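You operate a simulated robot arm through the tools that you are given. There is no shell and no other tool.

You are at the controls of a simulated robot arm. One attempt, no reset.

Task
Glue the middle of the wide brown disc and stand the green stack on it, knobbed disc on top.
Fine: use the glue dauber from the round glue dish and put it back. Set down upright: glue dauber, what you pick out. A coat counts when it lies all over at full strength: go over it till it gets no stronger.

Only the result counts: the job must be done as asked and must still hold three seconds after the hand-in. Knocking over, shifting, dropping, spilling or breaking anything else fails it.

Robot
A 7-joint arm with a two-finger parallel gripper, fixed in place. Base frame: the origin is at the foot of the arm, x ahead of it, y to its left, z up; the work surface is at about z = 800. Units: mm, degrees, N and s.
Its first joint turns from -132.0 to 132.0 degrees. Payload 3.91 kg.
Tool frame: the origin (TCP) lies between the finger pads and is the grasp point; the fingertips stand 30 mm ahead of it; z points along the fingers, y is the line along which they close. Largest opening 110 mm; finger width 20, thickness 10; the body of the gripper, 48 by 112 mm, starts 55 mm behind the TCP.
Orientation is that of the tool frame in the base frame, as a unit quaternion [w, x, y, z]. With the fingers straight down and closing along the base's y, the tool's x points along the base's -x, its y along +y and its z along -z.

Tools
- The arm moves only by the tool arm_command. Its argument "increments" is a list of rows, each a list of 7 numbers: the finger opening in mm, from 0 to 110, then the shift along the tool's x, y, z in mm, then the turn, a rotation vector about the tool's x, y, z in degrees. In form: [[hand, dx, dy, dz, wx, wy, wz], ...]. A call has 1 to 20 rows; each row shifts and turns the commanded pose from where the row before left it, along the tool's axes as they then stand. Each row takes 0.2 s and may step no farther than 50 mm and 8.6 degrees from the row before; otherwise, or with a gripper value out of range, the whole call is refused. Where a pose cannot be reached the arm comes as near as it can. A force on the tool above 40 N (or 10 N above the force at the start of the call, whichever is more), or a blocked arm, ends the call early, and 0.2 s more pass. The fingers move at their own pace (about 108 mm/s each) and stop on an object; they squeeze with about 38 N. The grip force told is the motor's: it shows also when the fingers shut on nothing. Time passes only in rows, and 0.2 s behind the last, so rows that do not move let the fingers close. It gives the time, the measured TCP pose, the force on the tool (base axes), the opening and the grip force at its end, in the units of the frame above (readings bear some noise), with the torque about the TCP (base axes, N m) and any sound that the robot's microphone picked up.
- Cameras (640 x 400 px; columns grow to the right, rows downward): "scene" is fixed at [221.1, 499.9, 1428.7]; the picture's right is [-0.79, -0.61, 0.00], its down [-0.37, 0.48, -0.80] and it looks along [0.49, -0.63, -0.60] (base axes); focal length 347 px, centre (320, 200). "wrist" rides on the gripper at [72, 17, -103] in the tool frame; the picture's right is [-0.23, 0.97, 0.00], its down [-0.76, -0.18, -0.62] and it looks along [-0.61, -0.14, 0.78] (tool axes); focal length 222 px, centre (320, 200). There is no depth. A picture from a camera that has moved, and an enlarged one, comes with that camera's place and axes in the base frame and with its lens.
- get_image(camera): a new picture of that camera. It takes no simulated time.
- inspect(camera, box): a new picture of the part [left, top, right, bottom] of that camera's present view, enlarged. It takes no simulated time.
- hand_in(): hands the job in; it is judged then, once.

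Places have to be worked out from the pictures, the camera data and where the tool is seen. Open the gripper and draw the arm clear of the work before you hand the job in, unless the task says otherwise.

The tools are called after "Request:" as name(argument=value, ...) on one line, values as JSON. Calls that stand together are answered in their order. arm_command: Moves the arm, as the interface text tells. Its arguments: {"type":"object","properties":{"increments":{"type":"array","items":{"type":"array","items":{"type":"number"}}}},"required":["increments"]} The other tools are called the same way: get_image (camera) takes a picture; inspect (camera, box) takes an enlarged picture of a part of a camera's view; hand_in () hands the job in.

At the start:

```text
time: 0.0
eef_pos: [646.6, 141.5, 1167.8]
tool_rot: [0.0, -0.001, 1.0, 0.001]
force: [-0.2, -0.4, 0.3]
wrist_torque: [0.02, -0.01, -0.03]
gripper_width: 109.9
gripper_force: 0.0
```

scene: 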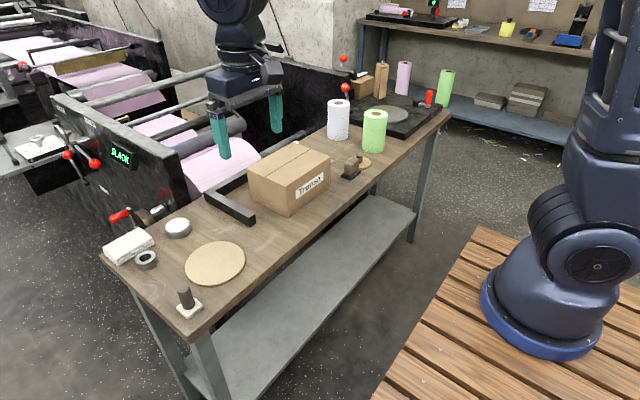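
wrist: 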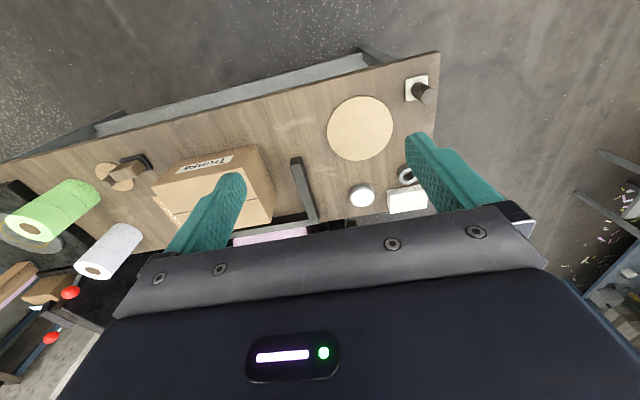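

I'll begin by looking closer at the parts of the bench in the scene view to identify the objects.

Request:
inspect(camera="scene", box=[90, 200, 270, 330])

Request:
inspect(camera="scene", box=[310, 50, 470, 190])

Request:
inspect(camera="wrist", box=[300, 40, 460, 220])

Request:
inspect(camera="wrist", box=[0, 130, 180, 300])

```text
3.08 times, centred on (180, 265) of scene
camera zoom: at [221.1, 499.9, 1428.7], right [-0.79, -0.61, 0.0], down [-0.37, 0.48, -0.8], along [0.49, -0.63, -0.6], focal length 1069 px, centre (751, 0)
```

zoom: 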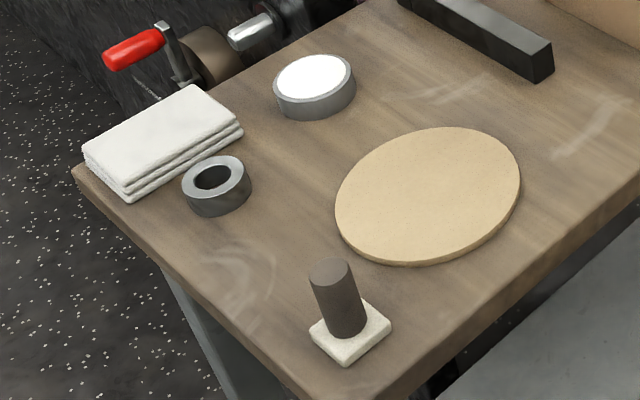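

```text
2.86 times, centred on (390, 120) of scene
camera zoom: at [221.1, 499.9, 1428.7], right [-0.79, -0.61, 0.0], down [-0.37, 0.48, -0.8], along [0.49, -0.63, -0.6], focal length 992 px, centre (120, 429)
```

zoom: 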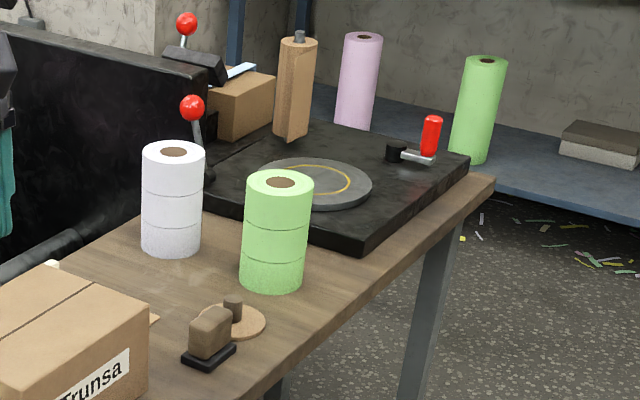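

```text
2.22 times, centred on (380, 130) of wrist
camera zoom: at [573.8, 159.1, 1270.7], right [0.23, 0.97, 0.0], down [0.76, -0.18, 0.62], along [0.61, -0.14, -0.78], focal length 494 px, centre (187, 356)
```

zoom: 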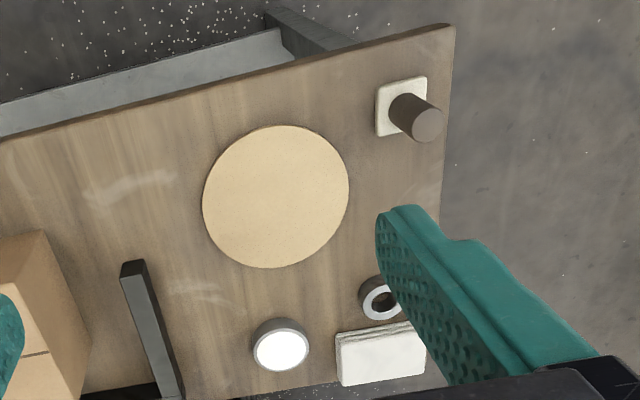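

```text
2.35 times, centred on (90, 215) of wrist
camera zoom: at [573.8, 159.1, 1270.7], right [0.23, 0.97, 0.0], down [0.76, -0.18, 0.62], along [0.61, -0.14, -0.78], focal length 523 px, centre (861, 165)
```

zoom: 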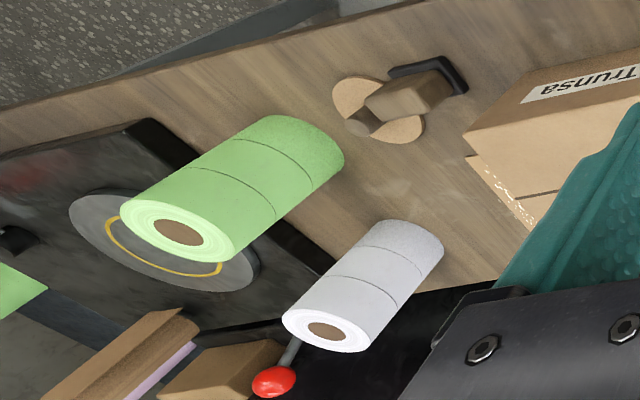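

The wide disc seems to be at about (770, 202), the green stack near (775, -544), with a few tools and dishes to tell apart. I move the wrist camera closer above the left end of the bench for a better look.

Request:
arm_command(increments=[[110, 10, 15, 37, 0, 0, 0], [110, 10, 15, 37, 0, 0, 0], [110, 10, 15, 37, 0, 0, 0], [110, 10, 15, 37, 0, 0, 0]])

Request:
get_image(camera="wrist")

```text
time: 1.0
eef_pos: [603.9, 203.9, 1017.4]
tool_rot: [0.0, 0.0, 1.0, -0.001]
force: [-0.2, 0.2, 0.7]
wrist_torque: [0.01, -0.01, 0.03]
gripper_width: 109.8
gripper_force: 0.1
```

```text
taken
camera wrist: at [531.6, 220.0, 1122.6], right [0.23, 0.97, 0.0], down [0.76, -0.18, 0.62], along [0.61, -0.14, -0.78], focal length 222 px, centre (320, 200)
```

wrist: 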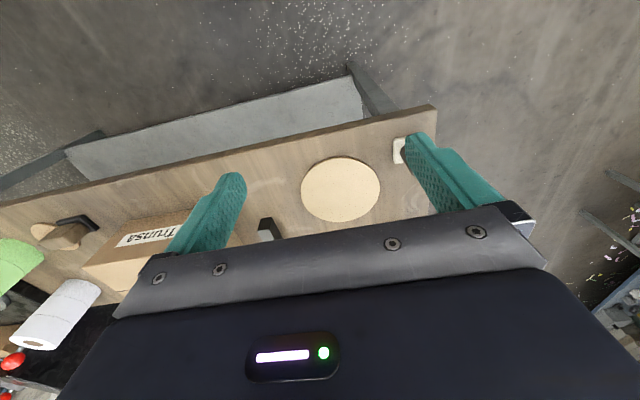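

The gripper body hides the far side, so I shift forward to bring the dishes into the clear upper part of the wrist view.

Request:
arm_command(increments=[[110, -40, 12, 0, 0, 0, 0], [110, -40, 12, 0, 0, 0, 0], [110, -40, 12, 0, 0, 0, 0], [110, -40, 10, 0, 0, 0, 0]])

Request:
get_image(camera="wrist")

Request:
inspect(camera="wrist", box=[220, 0, 460, 220])

```text
time: 2.0
eef_pos: [764.5, 247.5, 1018.4]
tool_rot: [0.001, 0.001, 1.0, -0.001]
force: [-0.9, 0.3, 1.5]
wrist_torque: [-0.01, 0.0, 0.02]
gripper_width: 110.1
gripper_force: 0.0
```

```text
taken
camera wrist: at [692.6, 263.8, 1122.0], right [0.23, 0.97, 0.0], down [0.76, -0.18, 0.62], along [0.61, -0.14, -0.78], focal length 222 px, centre (320, 200)
```

wrist: 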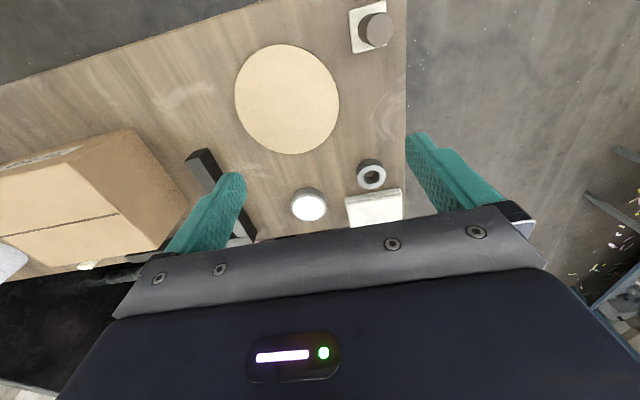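

```text
1.82 times, centred on (340, 110) of wrist
camera zoom: at [692.6, 263.8, 1122.0], right [0.23, 0.97, 0.0], down [0.76, -0.18, 0.62], along [0.61, -0.14, -0.78], focal length 404 px, centre (284, 364)
```

zoom: 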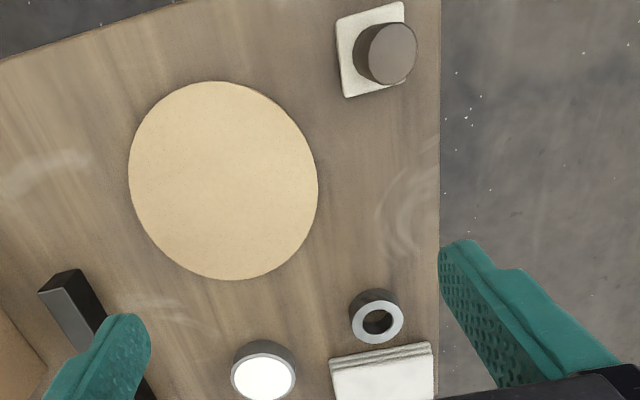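

The left end holds: wide disc, a brown cylinder on a white square foot, a round dish with white content, a ring and folded cloths. Now I go to look at the block with the black foot, the knobbed disc and what is behind the box.

Request:
arm_command(increments=[[110, 5, -45, -4, 0, 0, 0], [110, 5, -45, -4, 0, 0, 0], [110, 5, -45, -4, 0, 0, 0], [110, 5, -45, -4, 0, 0, 0], [110, 5, -45, -4, 0, 0, 0], [110, 5, -45, -4, 0, 0, 0], [110, 5, -45, 0, 0, 0, 0]])

Request:
get_image(camera="wrist")

```text
time: 3.6
eef_pos: [732.5, -67.2, 1043.0]
tool_rot: [0.0, -0.001, 1.0, 0.0]
force: [-0.1, 0.5, -0.5]
wrist_torque: [-0.05, 0.03, 0.01]
gripper_width: 110.2
gripper_force: 0.0
```

```text
taken
camera wrist: at [660.6, -49.6, 1146.6], right [0.23, 0.97, 0.0], down [0.76, -0.18, 0.62], along [0.61, -0.14, -0.78], focal length 222 px, centre (320, 200)
```

wrist: 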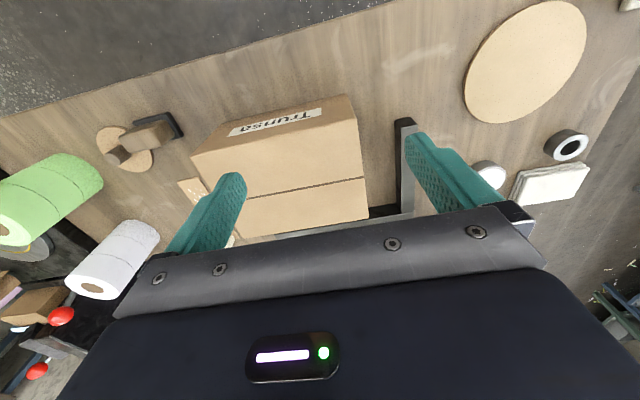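

The box sits at about y = -90; something lies on its right side (a small tan item). I move on to see the block and the knobbed disc closely.

Request:
arm_command(increments=[[110, 5, -45, 0, 0, 0, 0], [110, 5, -45, 0, 0, 0, 0], [110, 5, -45, 0, 0, 0, 0], [110, 5, -45, 0, 0, 0, 0]])

Request:
get_image(camera="wrist")

Request:
inspect(camera="wrist", box=[160, 40, 400, 240])

```text
time: 4.6
eef_pos: [710.3, -250.8, 1042.9]
tool_rot: [0.0, 0.0, 1.0, 0.0]
force: [-0.7, 1.1, 0.0]
wrist_torque: [-0.04, 0.01, -0.01]
gripper_width: 109.9
gripper_force: 0.1
```

```text
taken
camera wrist: at [638.0, -233.2, 1146.8], right [0.23, 0.97, 0.0], down [0.76, -0.18, 0.62], along [0.61, -0.14, -0.78], focal length 222 px, centre (320, 200)
```

wrist: 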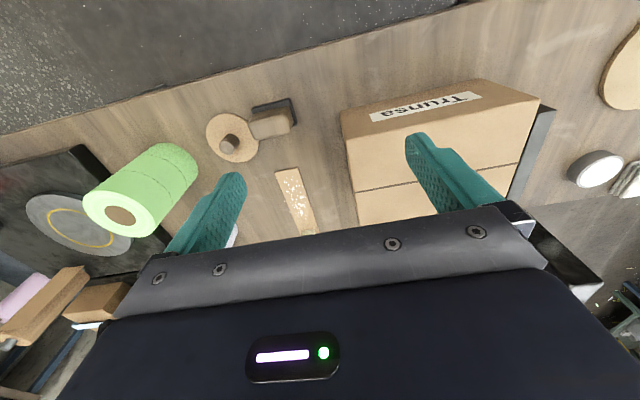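

```text
2.00 times, centred on (280, 140) of wrist
camera zoom: at [638.0, -233.2, 1146.8], right [0.23, 0.97, 0.0], down [0.76, -0.18, 0.62], along [0.61, -0.14, -0.78], focal length 444 px, centre (400, 320)
```

zoom: 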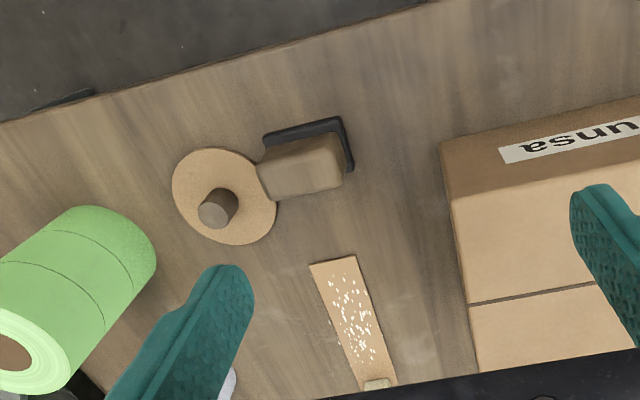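

The block with the black foot looks like a stamp beside the knobbed disc (about 75 mm disc, with a knob); a speckled strip lies by the box. The cylinder-handled tool with the white square pad (~40 mm) looks like the glue dauber. I go back to study it and the round dish from closer.

Request:
arm_command(increments=[[110, -13, 45, 0, 0, 0, 0], [110, -13, 45, 0, 0, 0, 0], [110, -13, 45, 0, 0, 0, 0], [110, -13, 45, 0, 0, 0, 0], [110, -13, 45, 0, 0, 0, 0], [110, -13, 45, 0, 0, 0, 0], [110, -13, 45, 10, 0, 0, 0], [110, -13, 45, 10, 0, 0, 0], [110, -13, 45, 20, 0, 0, 0], [110, -13, 45, 30, 0, 0, 0]])

Request:
get_image(camera="wrist")

Request:
inspect(camera="wrist", box=[240, 100, 440, 220])

Request:
inspect(camera="scene", box=[125, 205, 205, 275])

Request:
inspect(camera="scene", box=[160, 275, 220, 325])

```text
refused: row 9 steps farther than a row can; nothing moved
```

```text
taken
camera wrist: at [638.0, -233.2, 1146.8], right [0.23, 0.97, 0.0], down [0.76, -0.18, 0.62], along [0.61, -0.14, -0.78], focal length 222 px, centre (320, 200)
```

wrist: 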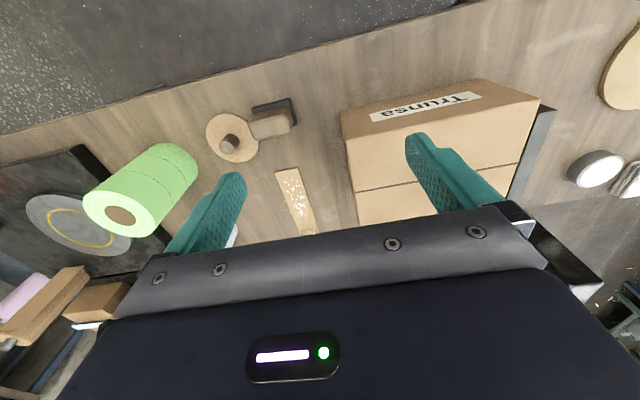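

```text
3.20 times, centred on (340, 160) of wrist
camera zoom: at [638.0, -233.2, 1146.8], right [0.23, 0.97, 0.0], down [0.76, -0.18, 0.62], along [0.61, -0.14, -0.78], focal length 711 px, centre (256, 328)
```

zoom: 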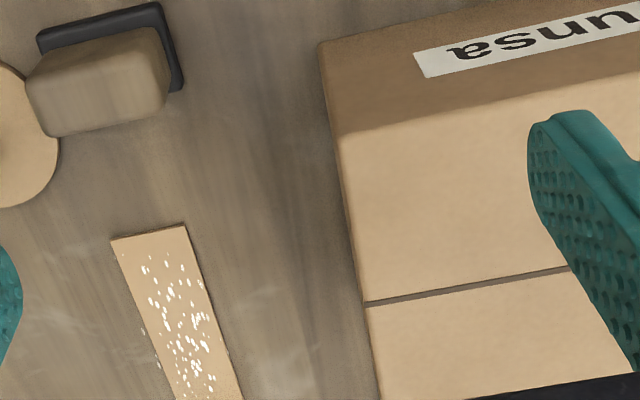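

```text
5.71 times, centred on (165, 240) of scene
camera zoom: at [221.1, 499.9, 1428.7], right [-0.79, -0.61, 0.0], down [-0.37, 0.48, -0.8], along [0.49, -0.63, -0.6], focal length 1985 px, centre (1206, -29)
```

zoom: 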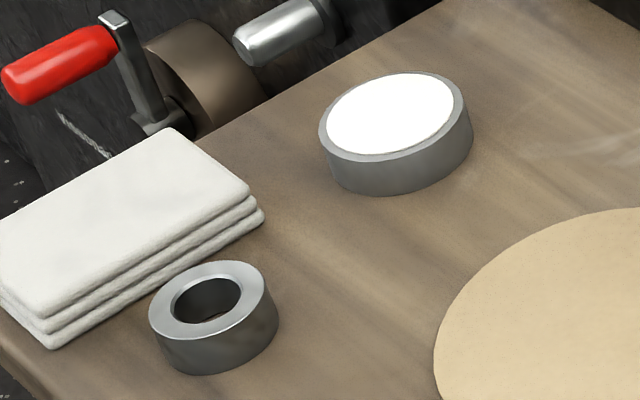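

```text
8.00 times, centred on (190, 300) of scene
camera zoom: at [221.1, 499.9, 1428.7], right [-0.79, -0.61, 0.0], down [-0.37, 0.48, -0.8], along [0.49, -0.63, -0.6], focal length 2779 px, centre (1360, -600)
```

zoom: 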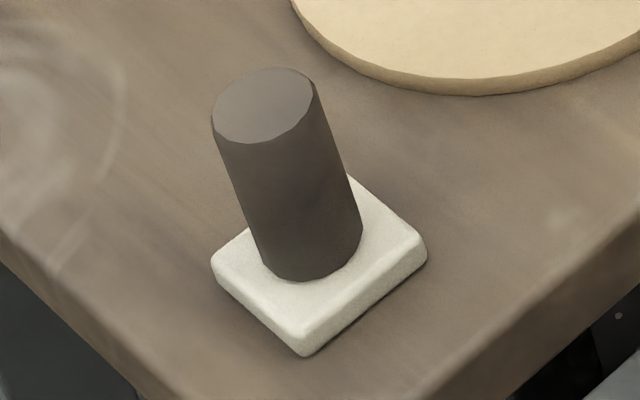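

The call was refused for an over-long step; I resend it with smaller z steps. The scene zoom confirms a white-padded dauber with a cylinder handle at about (714, 313) and a rimmed dish of white glue.

Request:
arm_command(increments=[[110, -13, 45, 0, 0, 0, 0], [110, -13, 45, 0, 0, 0, 0], [110, -13, 45, 0, 0, 0, 0], [110, -13, 45, 0, 0, 0, 0], [110, -13, 45, 0, 0, 0, 0], [110, -13, 45, 0, 0, 0, 0], [110, -13, 45, 10, 0, 0, 0], [110, -13, 45, 10, 0, 0, 0], [110, -13, 45, 10, 0, 0, 0], [110, -13, 45, 15, 0, 0, 0], [110, 0, 0, 35, 0, 0, 0]])

Request:
get_image(camera="wrist")

Request:
inspect(camera="wrist", box=[240, 100, 440, 220])

```text
time: 7.0
eef_pos: [842.7, 200.7, 966.6]
tool_rot: [0.0, 0.0, 1.0, 0.0]
force: [-0.4, 0.4, 0.4]
wrist_torque: [0.02, -0.01, 0.04]
gripper_width: 110.0
gripper_force: 0.0
```

```text
taken
camera wrist: at [770.1, 218.2, 1070.1], right [0.23, 0.97, 0.0], down [0.76, -0.18, 0.62], along [0.61, -0.14, -0.78], focal length 222 px, centre (320, 200)
```

wrist: 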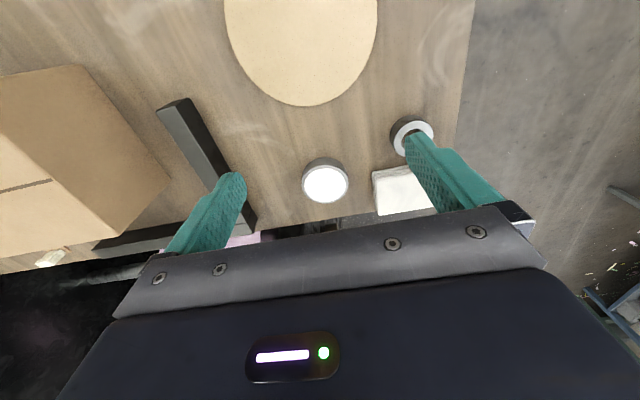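

```text
3.20 times, centred on (340, 160) of wrist
camera zoom: at [770.1, 218.2, 1070.1], right [0.23, 0.97, 0.0], down [0.76, -0.18, 0.62], along [0.61, -0.14, -0.78], focal length 711 px, centre (256, 328)
```

zoom: 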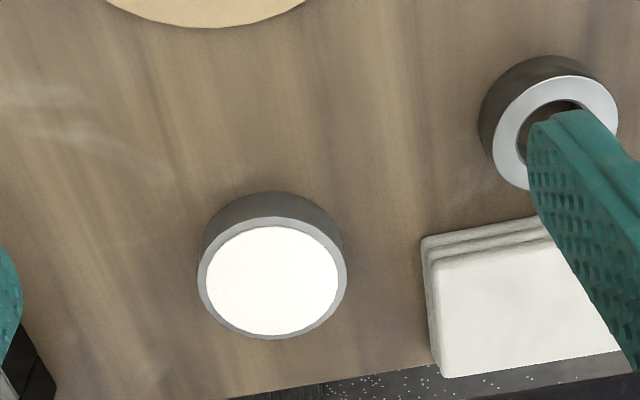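

The dish works out to about (940, 186), rim at z ≈ 821, outer radius 32, with glue flush to the rim. Now I go over the dauber at (714, 313) and check alignment before descending.

Request:
arm_command(increments=[[110, 32, 28, 0, 0, 0, 0], [110, 32, 28, 0, 0, 0, 0], [110, 32, 28, 0, 0, 0, 0], [110, 32, 28, 0, 0, 0, 0], [110, 0, 0, 20, 0, 0, 0], [110, 0, 0, 0, 0, 0, 0]])

Request:
get_image(camera="wrist")

Request:
inspect(camera="wrist", box=[240, 50, 440, 220])

Request:
get_image(camera="scene")

```text
time: 8.4
eef_pos: [715.3, 315.1, 941.8]
tool_rot: [0.001, 0.0, 1.0, 0.0]
force: [-0.7, 0.1, 0.6]
wrist_torque: [0.01, -0.01, -0.02]
gripper_width: 110.1
gripper_force: 0.0
```

```text
taken
camera wrist: at [643.3, 333.3, 1046.9], right [0.23, 0.97, 0.0], down [0.76, -0.18, 0.62], along [0.61, -0.14, -0.78], focal length 222 px, centre (320, 200)
```

wrist: 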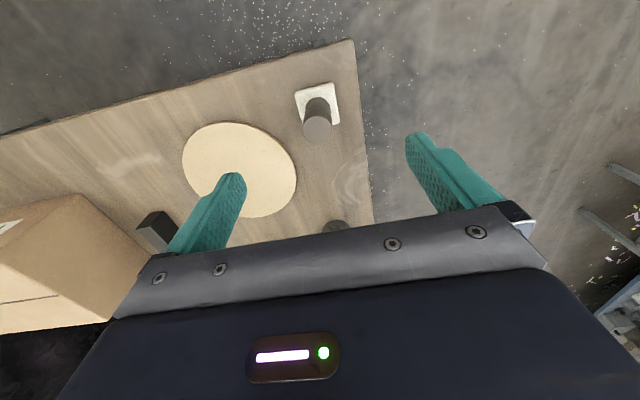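

```text
2.35 times, centred on (340, 135) of wrist
camera zoom: at [643.3, 333.3, 1046.9], right [0.23, 0.97, 0.0], down [0.76, -0.18, 0.62], along [0.61, -0.14, -0.78], focal length 523 px, centre (273, 353)
```

zoom: 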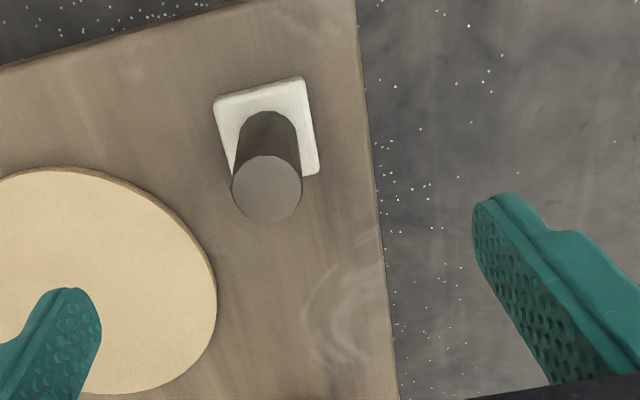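

```text
taken
```

scene: 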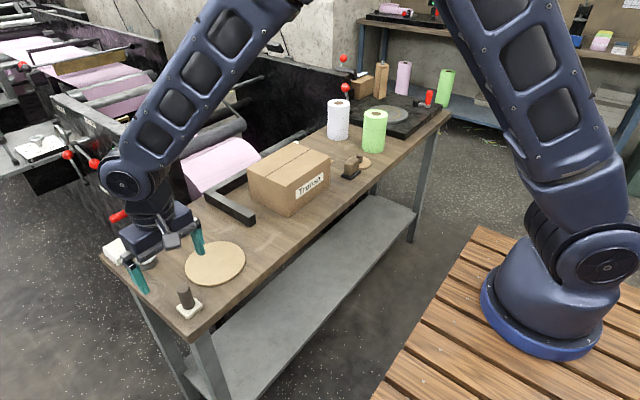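

The dauber's axis computes to (712, 315), top z ≈ 870, pad 40 x 38 mm. I narrow the opening to 70 to stay clear of the wide disc, correct x, and descend to z ≈ 848.

Request:
arm_command(increments=[[70, 3.3, 0.3, 10, 0, 0, 0], [70, 0, 0, 30, 0, 0, 0], [70, 0, 0, 30, 0, 0, 0], [70, 0, 0, 23, 0, 0, 0], [70, 0, 0, 0, 0, 0, 0]])

Request:
get_image(camera="wrist")

Request:
inspect(camera="scene", box=[130, 240, 250, 330])

```text
time: 9.6
eef_pos: [711.2, 314.5, 851.3]
tool_rot: [0.0, 0.001, 1.0, 0.0]
force: [-0.3, 0.0, -0.4]
wrist_torque: [0.01, 0.01, 0.03]
gripper_width: 69.7
gripper_force: 0.1
```

```text
taken
camera wrist: at [639.9, 331.7, 955.0], right [0.23, 0.97, 0.0], down [0.76, -0.18, 0.62], along [0.61, -0.14, -0.78], focal length 222 px, centre (320, 200)
```

wrist: 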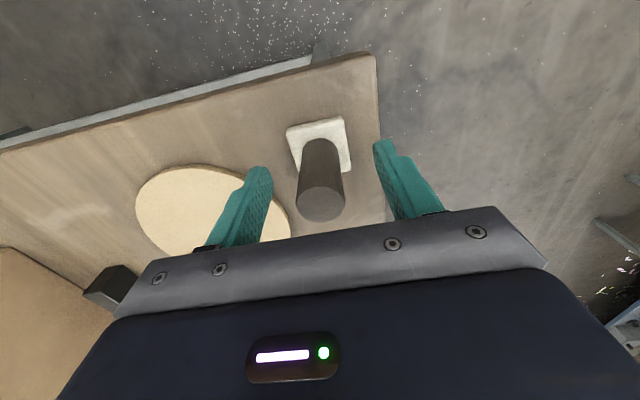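

```text
4.44 times, centred on (190, 285) of scene
camera zoom: at [221.1, 499.9, 1428.7], right [-0.79, -0.61, 0.0], down [-0.37, 0.48, -0.8], along [0.49, -0.63, -0.6], focal length 1544 px, centre (898, -178)
```

zoom: 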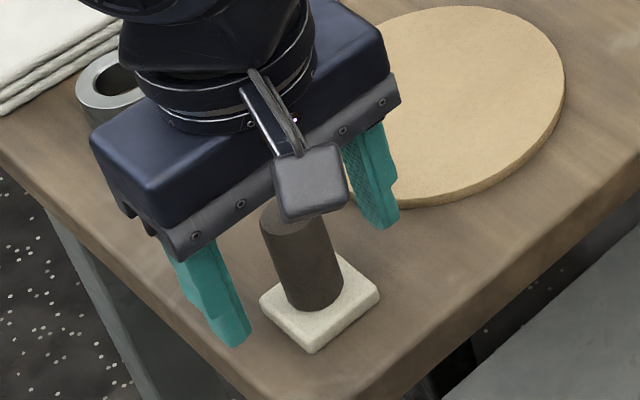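

Handle lies between the fingers; pad centre comes out at (710.5, 316.5). A small correction, 4 mm lower, then close on the handle.

Request:
arm_command(increments=[[70, 0.5, 1.5, 4, 0, 0, 0], [40, 0, 0, 0, 0, 0, 0], [0, 0, 0, 0, 0, 0, 0], [0, 0, 0, 0, 0, 0, 0], [0, 0, 0, 0, 0, 0, 0]])

Request:
inspect(camera="scene", box=[130, 240, 250, 330])

Request:
get_image(camera="wrist")

```text
time: 10.8
eef_pos: [710.4, 316.3, 847.7]
tool_rot: [0.0, 0.0, 1.0, 0.0]
force: [0.9, 0.6, -0.5]
wrist_torque: [-0.02, -0.03, 0.01]
gripper_width: 24.9
gripper_force: 38.4
```

```text
4.44 times, centred on (190, 285) of scene
camera zoom: at [221.1, 499.9, 1428.7], right [-0.79, -0.61, 0.0], down [-0.37, 0.48, -0.8], along [0.49, -0.63, -0.6], focal length 1544 px, centre (898, -178)
```

zoom: 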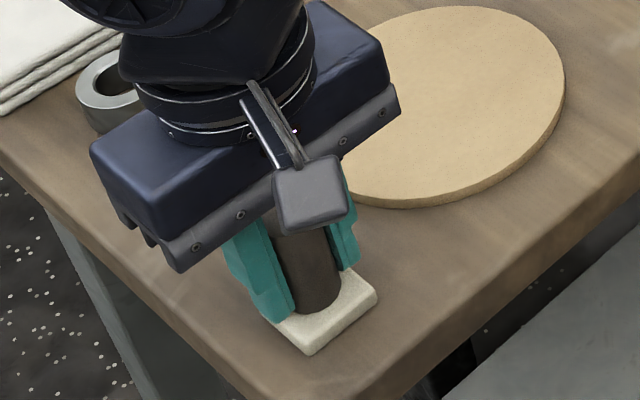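

```text
taken
camera wrist: at [638.7, 333.8, 950.8], right [0.23, 0.97, 0.0], down [0.76, -0.18, 0.62], along [0.61, -0.14, -0.78], focal length 222 px, centre (320, 200)
```

wrist: 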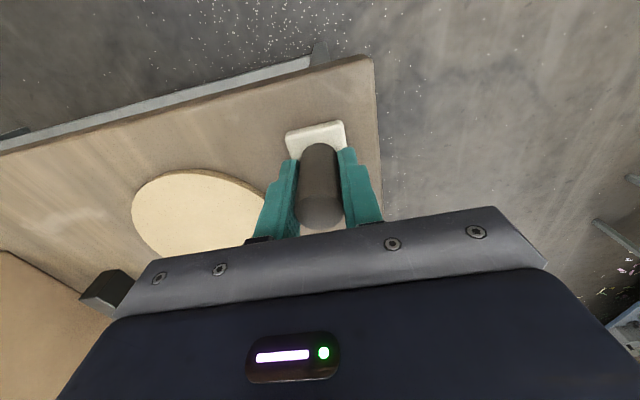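

The dauber is held at 24.9 mm with TCP z 847.7 (pad bottom ≈ 47.7 below the TCP). I lift it straight up and check it comes along, then carry it above the dish.

Request:
arm_command(increments=[[0, 0, 0, -15, 0, 0, 0], [0, 0, 0, -30, 0, 0, 0], [0, 0, 0, -35, 0, 0, 0], [0, 0, 0, 0, 0, 0, 0]])

Request:
get_image(camera="scene")

Request:
inspect(camera="wrist", box=[220, 80, 420, 240])

```text
time: 11.8
eef_pos: [707.5, 316.2, 926.4]
tool_rot: [-0.001, 0.0, 1.0, 0.0]
force: [0.4, -0.1, -0.8]
wrist_torque: [-0.02, -0.01, 0.03]
gripper_width: 25.0
gripper_force: 38.0
```

```text
taken
```

scene: 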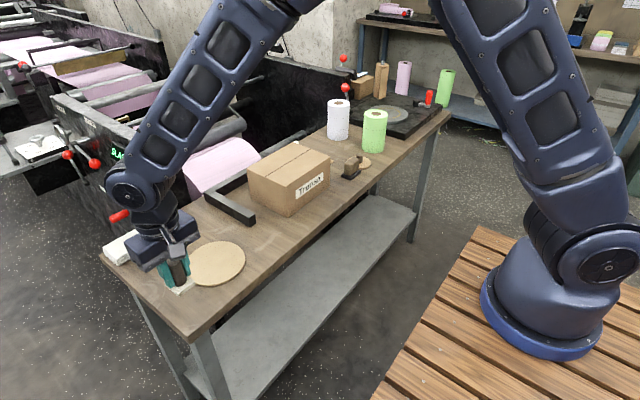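

```text
2.50 times, centred on (320, 160) of wrist
camera zoom: at [635.7, 334.1, 1030.2], right [0.23, 0.97, 0.0], down [0.76, -0.18, 0.62], along [0.61, -0.14, -0.78], focal length 555 px, centre (320, 300)
```

zoom: 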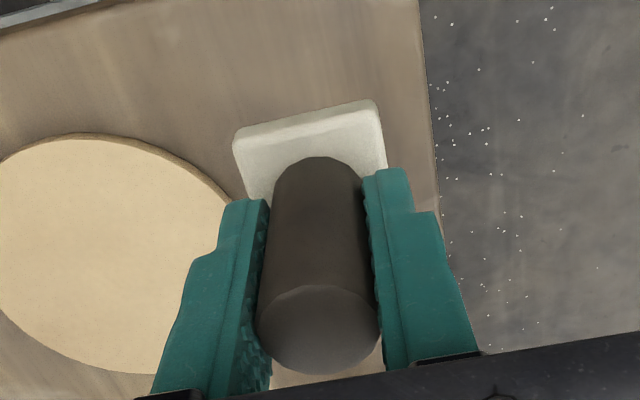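

The dauber came up cleanly with its pad square. Next I carry it at this height over the dish at about (940, 186).

Request:
arm_command(increments=[[0, -38.5, -21.6, 0, 0, 0, 0], [0, -38.5, -21.6, 0, 0, 0, 0], [0, -38.5, -21.6, 0, 0, 0, 0], [0, -38.5, -21.6, 0, 0, 0, 0], [0, -38.5, -21.6, 0, 0, 0, 0], [0, -38.5, -21.6, 0, 0, 0, 0], [0, 0, 0, 0, 0, 0, 0], [0, 0, 0, 0, 0, 0, 0]])

Request:
get_image(camera="wrist")

Request:
inspect(camera="wrist", box=[220, 80, 420, 240])

Request:
inspect(camera="scene", box=[120, 180, 240, 280])

```text
time: 13.6
eef_pos: [937.7, 187.6, 928.1]
tool_rot: [0.0, 0.001, 1.0, 0.0]
force: [0.1, -0.5, -0.3]
wrist_torque: [0.02, 0.01, -0.03]
gripper_width: 24.5
gripper_force: 38.4
```

```text
taken
camera wrist: at [866.6, 205.5, 1030.6], right [0.23, 0.97, 0.0], down [0.76, -0.18, 0.62], along [0.61, -0.14, -0.78], focal length 222 px, centre (320, 200)
```

wrist: 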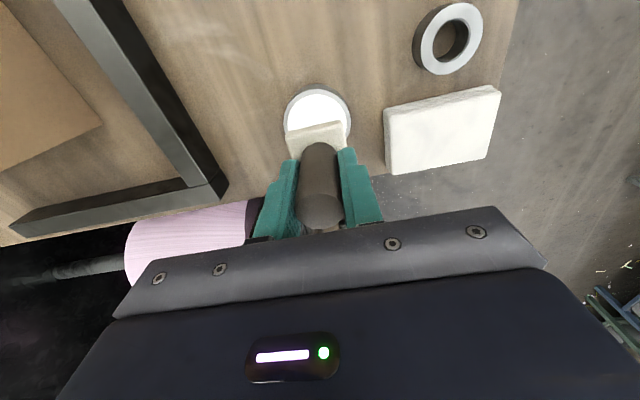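

```text
2.50 times, centred on (320, 160) of wrist
camera zoom: at [866.6, 205.5, 1030.6], right [0.23, 0.97, 0.0], down [0.76, -0.18, 0.62], along [0.61, -0.14, -0.78], focal length 555 px, centre (320, 300)
```

zoom: 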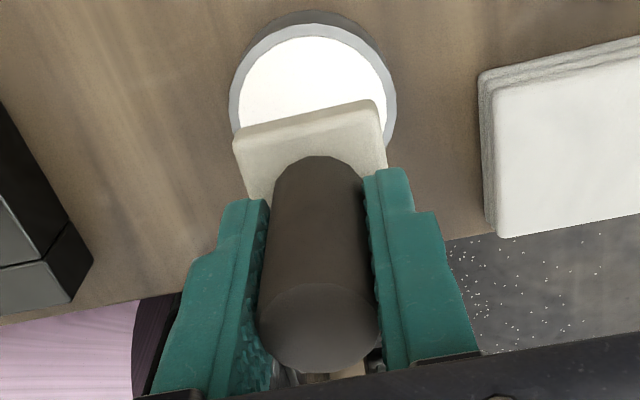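

```text
4.00 times, centred on (180, 230) of scene
camera zoom: at [221.1, 499.9, 1428.7], right [-0.79, -0.61, 0.0], down [-0.37, 0.48, -0.8], along [0.49, -0.63, -0.6], focal length 1389 px, centre (880, 80)
```

zoom: 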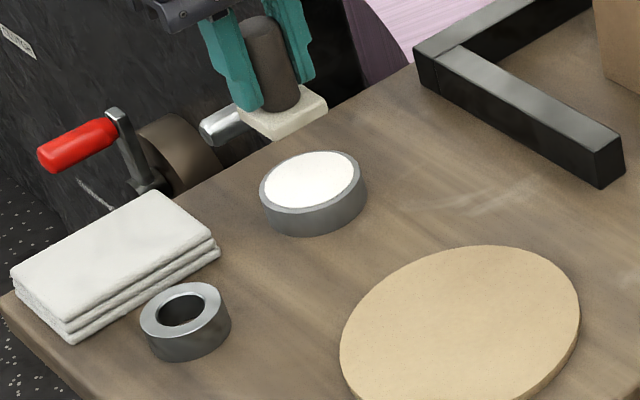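

The rim centre measures (940, 186) again, so the TCP needs +2 in x and -1.5 in y. I correct that and descend to leave the pad a few mm above the glue.

Request:
arm_command(increments=[[0, -2, -1.7, 10, 0, 0, 0], [0, 0, 0, 20, 0, 0, 0], [0, 0, 0, 20, 0, 0, 0], [0, 0, 0, 0, 0, 0, 0], [0, 0, 0, 0, 0, 0, 0]])

Request:
inspect(camera="wrist", box=[220, 80, 420, 240])

Request:
inspect(camera="scene", box=[140, 195, 220, 255])

```text
time: 14.8
eef_pos: [942.1, 187.6, 875.7]
tool_rot: [0.0, 0.0, 1.0, 0.0]
force: [-0.6, 0.7, -1.0]
wrist_torque: [0.0, 0.01, 0.0]
gripper_width: 24.5
gripper_force: 38.7
```

```text
2.50 times, centred on (320, 160) of wrist
camera zoom: at [869.9, 204.8, 980.0], right [0.23, 0.97, 0.0], down [0.76, -0.18, 0.62], along [0.61, -0.14, -0.78], focal length 555 px, centre (320, 300)
```

zoom: 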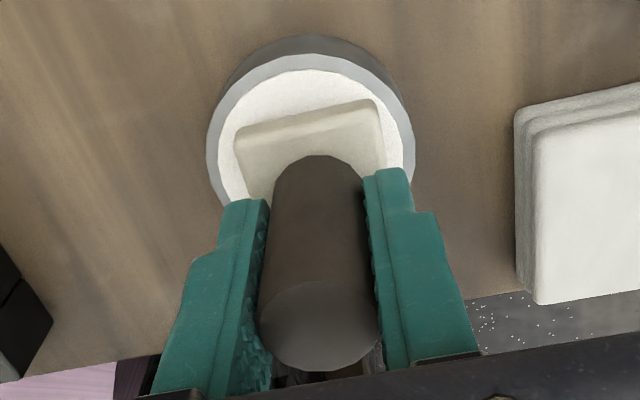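

```text
6.67 times, centred on (180, 225) of scene
camera zoom: at [221.1, 499.9, 1428.7], right [-0.79, -0.61, 0.0], down [-0.37, 0.48, -0.8], along [0.49, -0.63, -0.6], focal length 2316 px, centre (1253, 33)
```

zoom: 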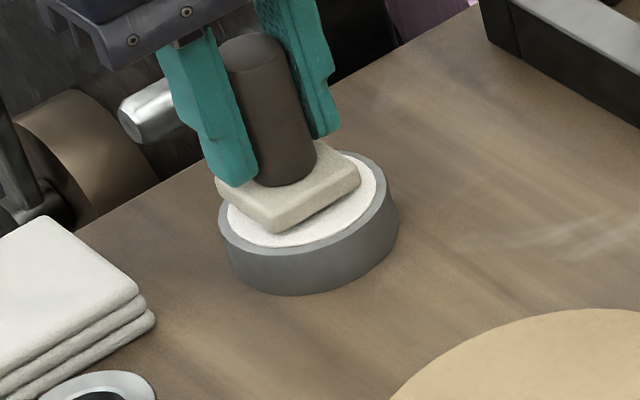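

Both cameras agree the pad is about 2 mm too far in +x and +y relative to the dish. I shift it and come down slowly in small steps watching the force.

Request:
arm_command(increments=[[0, 1.8, -2, 0, 0, 0, 0], [0, 0, 0, 2, 0, 0, 0], [0, 0, 0, 2, 0, 0, 0], [0, 0, 0, 0, 0, 0, 0]])

Request:
inspect(camera="wrist", box=[220, 80, 420, 240])

Request:
inspect(camera="scene", box=[140, 195, 220, 255])

```text
time: 15.8
eef_pos: [941.4, 183.1, 870.0]
tool_rot: [0.0, 0.0, 1.0, 0.0]
force: [0.1, -1.2, -0.9]
wrist_torque: [0.01, -0.02, 0.03]
gripper_width: 24.6
gripper_force: 38.1
```

```text
2.50 times, centred on (320, 160) of wrist
camera zoom: at [868.5, 201.6, 975.0], right [0.23, 0.97, 0.0], down [0.76, -0.18, 0.62], along [0.61, -0.14, -0.78], focal length 555 px, centre (320, 300)
```

zoom: 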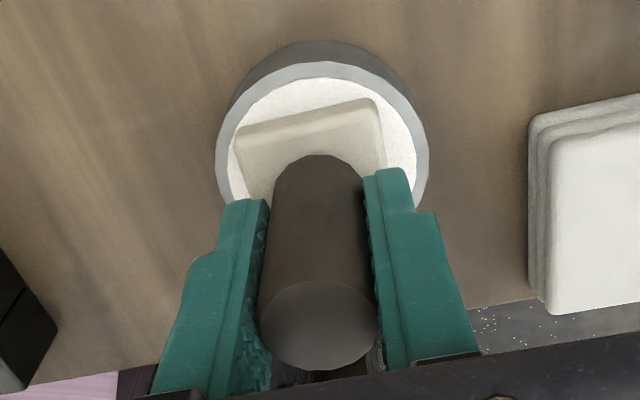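

```text
6.67 times, centred on (180, 225) of scene
camera zoom: at [221.1, 499.9, 1428.7], right [-0.79, -0.61, 0.0], down [-0.37, 0.48, -0.8], along [0.49, -0.63, -0.6], focal length 2316 px, centre (1253, 33)
```

zoom: 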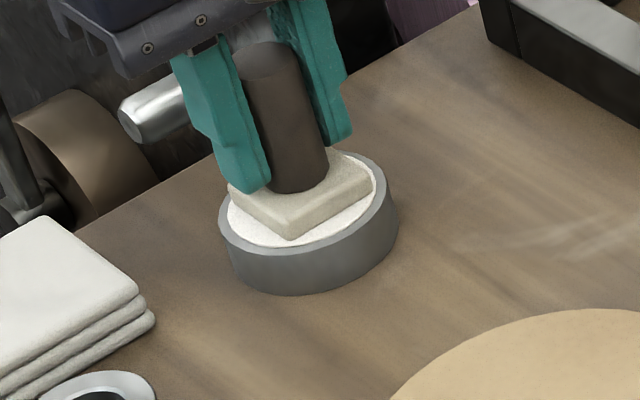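

In scene coordinates the pad centre now coincides with the dish centre within 1 mm. I continue down in 1.5 mm steps until the force shows contact.

Request:
arm_command(increments=[[0, 0, 0, 1.5, 0, 0, 0], [0, 0, 0, 0, 0, 0, 0]])

Request:
inspect(camera="scene", box=[140, 195, 220, 255])

```text
time: 16.4
eef_pos: [940.9, 183.5, 871.3]
tool_rot: [0.0, 0.0, 1.0, 0.0]
force: [0.3, 0.4, 2.8]
wrist_torque: [0.09, 0.0, 0.01]
gripper_width: 24.7
gripper_force: 38.4
```

```text
6.67 times, centred on (180, 225) of scene
camera zoom: at [221.1, 499.9, 1428.7], right [-0.79, -0.61, 0.0], down [-0.37, 0.48, -0.8], along [0.49, -0.63, -0.6], focal length 2316 px, centre (1253, 33)
```

zoom: 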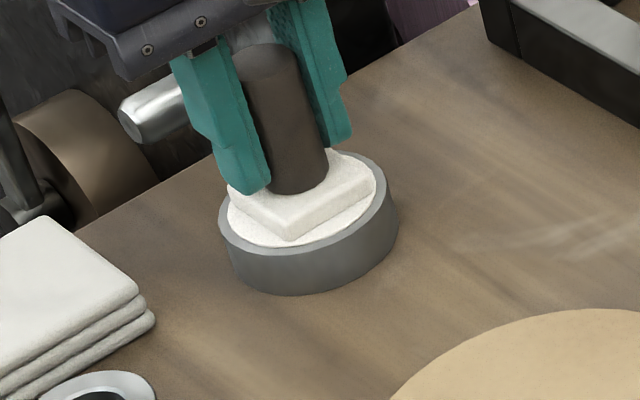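

Contact at 2.8 N, and the pad turned from beige to white — it is loaded with glue. I dwell briefly, lift straight up, and carry it over the wide disc centre, about (771, 202).

Request:
arm_command(increments=[[0, 0, 0, 0, 0, 0, 0], [0, 0, 0, -5, 0, 0, 0], [0, 0, 0, -20, 0, 0, 0], [0, 0, 0, -20, 0, 0, 0], [0, 42, 4.5, 0, 0, 0, 0], [0, 42, 4.5, 0, 0, 0, 0], [0, 42, 4.5, 0, 0, 0, 0], [0, 42, 4.5, 0, 0, 0, 0], [0, 0, 0, 0, 0, 0, 0], [0, 0, 0, 0, 0, 0, 0]])

Request:
get_image(camera="wrist")

Request:
inspect(camera="scene", box=[130, 190, 270, 300])

```text
time: 18.6
eef_pos: [772.5, 202.4, 917.3]
tool_rot: [0.0, 0.0, 1.0, -0.001]
force: [0.5, 0.2, -0.3]
wrist_torque: [-0.01, -0.01, 0.03]
gripper_width: 24.5
gripper_force: 37.9
```

```text
taken
camera wrist: at [699.4, 221.2, 1020.8], right [0.23, 0.97, 0.0], down [0.76, -0.18, 0.62], along [0.61, -0.14, -0.78], focal length 222 px, centre (320, 200)
```

wrist: 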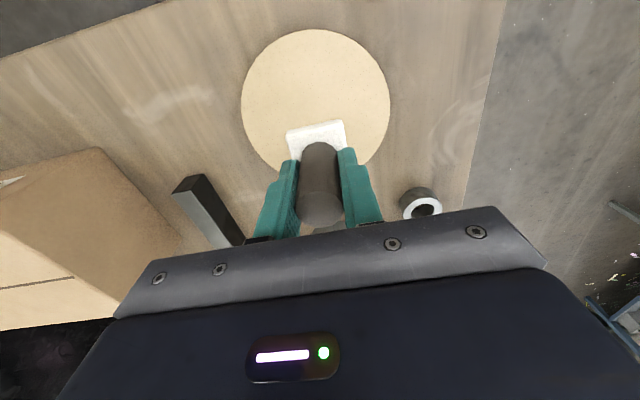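

```text
3.64 times, centred on (200, 245) of scene
camera zoom: at [221.1, 499.9, 1428.7], right [-0.79, -0.61, 0.0], down [-0.37, 0.48, -0.8], along [0.49, -0.63, -0.6], focal length 1263 px, centre (756, 36)
```

zoom: 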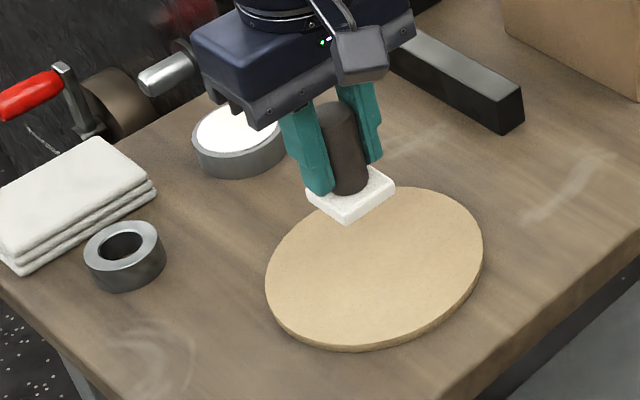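

Pad is bright white and the disc centre computes to about (770.5, 201.5). I correct slightly and descend over the centre to a few mm above the disc.

Request:
arm_command(increments=[[0, 1, -2, 20, 0, 0, 0], [0, 0, 0, 20, 0, 0, 0], [0, 0, 0, 13, 0, 0, 0], [0, 0, 0, 0, 0, 0, 0], [0, 0, 0, 0, 0, 0, 0]])

Request:
inspect(camera="scene", box=[150, 210, 270, 300])

```text
time: 19.8
eef_pos: [772.1, 198.5, 862.6]
tool_rot: [0.0, 0.0, 1.0, 0.0]
force: [-0.1, -0.7, -0.1]
wrist_torque: [-0.02, 0.01, 0.0]
gripper_width: 24.6
gripper_force: 37.8
```

```text
4.44 times, centred on (210, 255) of scene
camera zoom: at [221.1, 499.9, 1428.7], right [-0.79, -0.61, 0.0], down [-0.37, 0.48, -0.8], along [0.49, -0.63, -0.6], focal length 1544 px, centre (809, -44)
```

zoom: 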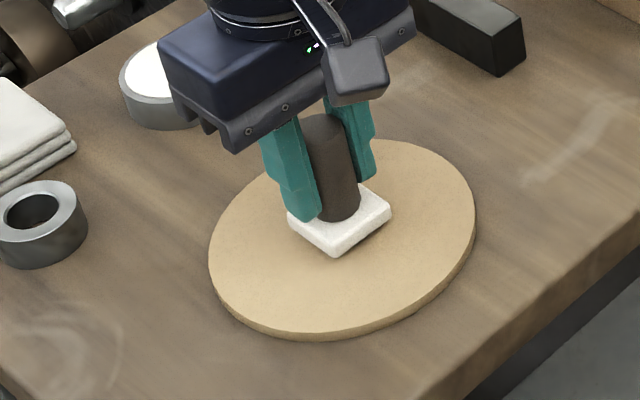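

No contact yet at TCP z ≈ 862; I step down 2 mm at a time.

Request:
arm_command(increments=[[0, 0, 0, 2, 0, 0, 0], [0, 0, 0, 1.5, 0, 0, 0], [0, 0, 0, 0, 0, 0, 0]])

```text
time: 20.6
eef_pos: [771.1, 200.0, 858.5]
tool_rot: [0.0, 0.0, 1.0, 0.0]
force: [0.1, 0.6, 3.8]
wrist_torque: [0.15, 0.02, 0.03]
gripper_width: 24.4
gripper_force: 38.1
```

Contact with 3.8 N at TCP z 858.5 (disc top ≈ 810). I dwell, lift 15 mm and inspect the mark it left.

Request:
arm_command(increments=[[0, 0, 0, 0, 0, 0, 0], [0, 0, 0, 0, 0, 0, 0], [0, 0, 0, -5, 0, 0, 0], [0, 0, 0, -15, 0, 0, 0], [0, -40, 0, -10, 0, 0, 0], [0, 0, 0, 0, 0, 0, 0]])

Request:
inspect(camera="scene", box=[150, 210, 270, 300])

Request:
get_image(camera="wrist")

```text
time: 22.0
eef_pos: [812.3, 199.1, 888.9]
tool_rot: [0.0, 0.0, 1.0, 0.0]
force: [-0.3, -0.4, -0.7]
wrist_torque: [0.02, 0.01, -0.02]
gripper_width: 24.6
gripper_force: 37.9
```

```text
4.44 times, centred on (210, 255) of scene
camera zoom: at [221.1, 499.9, 1428.7], right [-0.79, -0.61, 0.0], down [-0.37, 0.48, -0.8], along [0.49, -0.63, -0.6], focal length 1544 px, centre (809, -44)
```

zoom: 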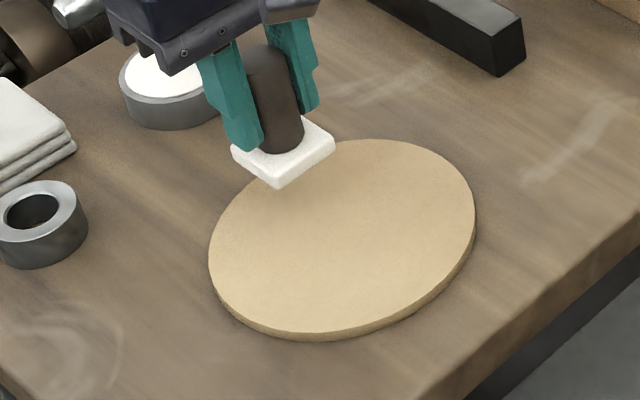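

```text
taken
camera wrist: at [739.8, 216.7, 992.8], right [0.23, 0.97, 0.0], down [0.76, -0.18, 0.62], along [0.61, -0.14, -0.78], focal length 222 px, centre (320, 200)
```

wrist: 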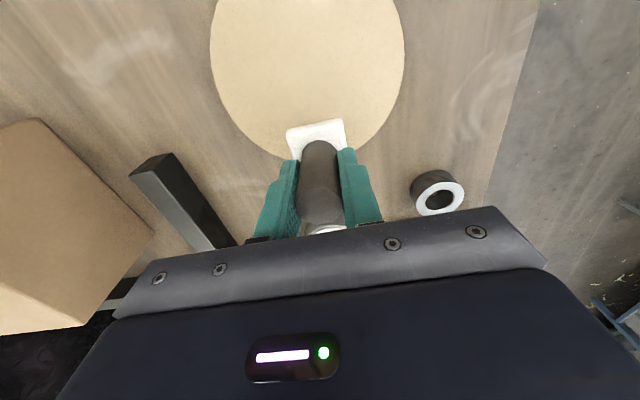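

No obvious mark is visible; I zoom in tighter on the disc to see whether there is a faint one.

Request:
inspect(camera="scene", box=[185, 238, 245, 286])

Request:
inspect(camera="wrist", box=[200, 0, 420, 140])

```text
8.33 times, centred on (215, 262) of scene
camera zoom: at [221.1, 499.9, 1428.7], right [-0.79, -0.61, 0.0], down [-0.37, 0.48, -0.8], along [0.49, -0.63, -0.6], focal length 2895 px, centre (1195, -317)
```

zoom: 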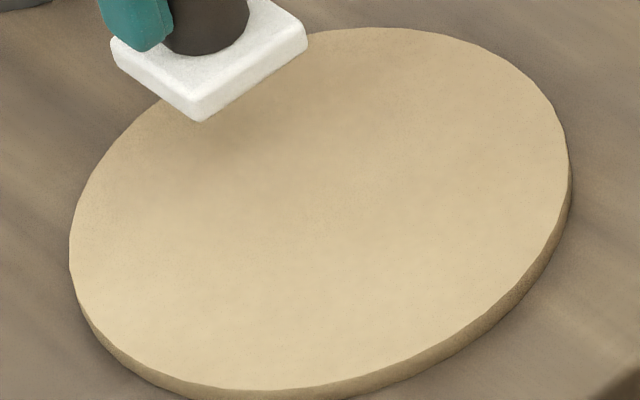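

```text
2.86 times, centred on (310, 70) of wrist
camera zoom: at [739.8, 216.7, 992.8], right [0.23, 0.97, 0.0], down [0.76, -0.18, 0.62], along [0.61, -0.14, -0.78], focal length 635 px, centre (349, 571)
```

zoom: 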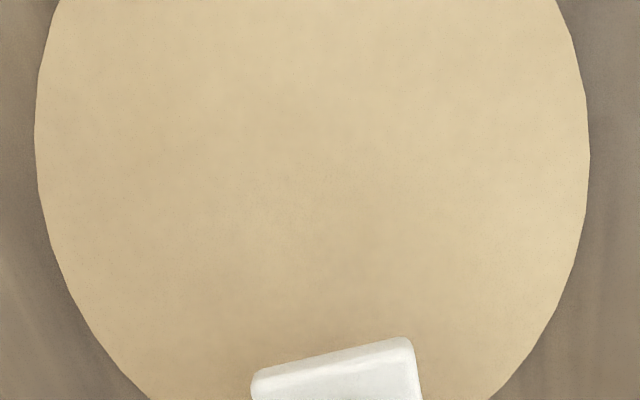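

A plain touch leaves nothing, so it probably has to be wiped on. I return to the centre, make the same light contact and do a short slow test stroke.

Request:
arm_command(increments=[[0, 40, 0, 10, 0, 0, 0], [0, 0, 0, 16, 0, 0, 0], [0, 0, 0, 2, 0, 0, 0], [0, 0, 0, 2, 0, 0, 0], [0, 0, 0, 0, 0, 0, 0]])

```text
time: 23.2
eef_pos: [771.9, 198.7, 860.7]
tool_rot: [0.0, 0.0, 1.0, 0.0]
force: [-0.6, 1.9, 4.7]
wrist_torque: [0.15, 0.06, 0.03]
gripper_width: 25.0
gripper_force: 38.0
```

Request:
arm_command(increments=[[0, 6, 0, 0, 0, 0, 0], [0, 6, 0, 0, 0, 0, 0], [0, 6, 0, 0, 0, 0, 0], [0, 6, 0, 0, 0, 0, 0], [0, 0, 0, 0, 0, 0, 0]])

Request:
inspect(camera="scene", box=[150, 210, 270, 300])

```text
time: 24.4
eef_pos: [745.5, 200.8, 859.1]
tool_rot: [-0.001, 0.0, 1.0, 0.0]
force: [-0.5, 0.8, -0.6]
wrist_torque: [-0.01, -0.02, 0.01]
gripper_width: 24.6
gripper_force: 37.9
```

```text
4.44 times, centred on (210, 255) of scene
camera zoom: at [221.1, 499.9, 1428.7], right [-0.79, -0.61, 0.0], down [-0.37, 0.48, -0.8], along [0.49, -0.63, -0.6], focal length 1544 px, centre (809, -44)
```

zoom: 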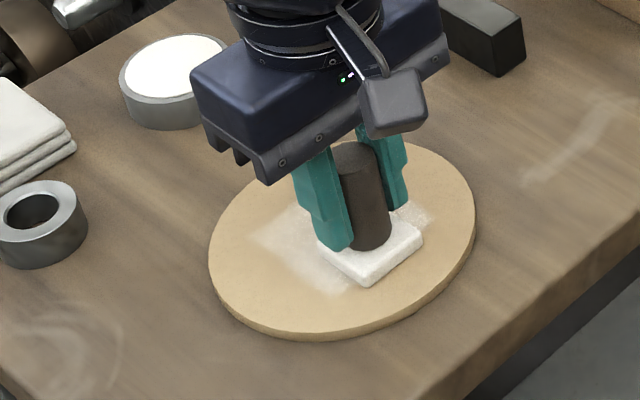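

Wiping does leave a white film. Contact was lost near the end, so I lift up and off to see how the film looks.

Request:
arm_command(increments=[[0, 0, 0, -15, 0, 0, 0], [0, -30, 0, -20, 0, 0, 0], [0, -40, 0, -5, 0, 0, 0], [0, 0, 0, 0, 0, 0, 0]])

Request:
inspect(camera="scene", box=[180, 235, 250, 290])

Request:
get_image(camera="wrist")

```text
time: 25.4
eef_pos: [819.0, 200.7, 900.4]
tool_rot: [0.0, 0.0, 1.0, -0.001]
force: [0.1, 0.0, 0.0]
wrist_torque: [-0.02, 0.02, 0.02]
gripper_width: 24.6
gripper_force: 37.9
```

```text
7.27 times, centred on (215, 262) of scene
camera zoom: at [221.1, 499.9, 1428.7], right [-0.79, -0.61, 0.0], down [-0.37, 0.48, -0.8], along [0.49, -0.63, -0.6], focal length 2526 px, centre (1084, -254)
```

zoom: 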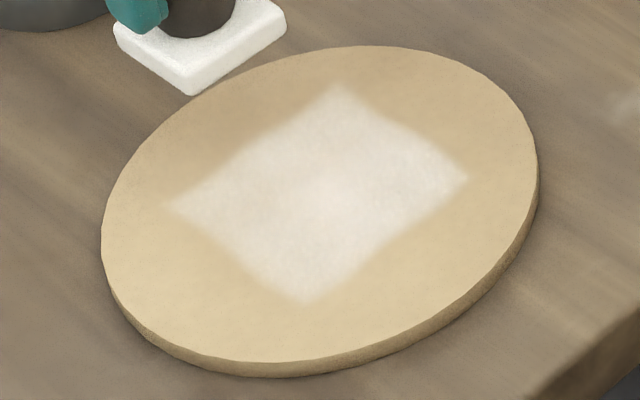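

```text
taken
camera wrist: at [746.9, 217.7, 1003.8], right [0.23, 0.97, 0.0], down [0.76, -0.18, 0.62], along [0.61, -0.14, -0.78], focal length 222 px, centre (320, 200)
```

wrist: 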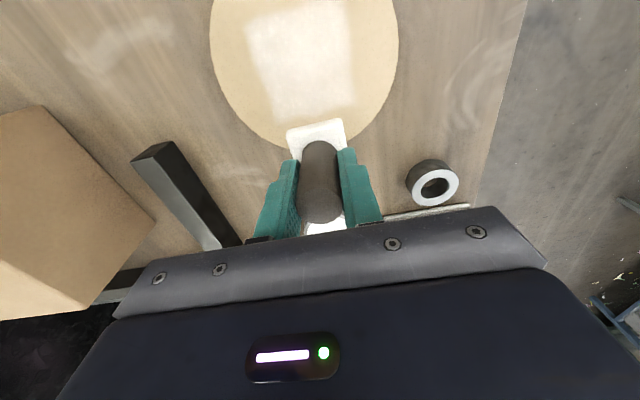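

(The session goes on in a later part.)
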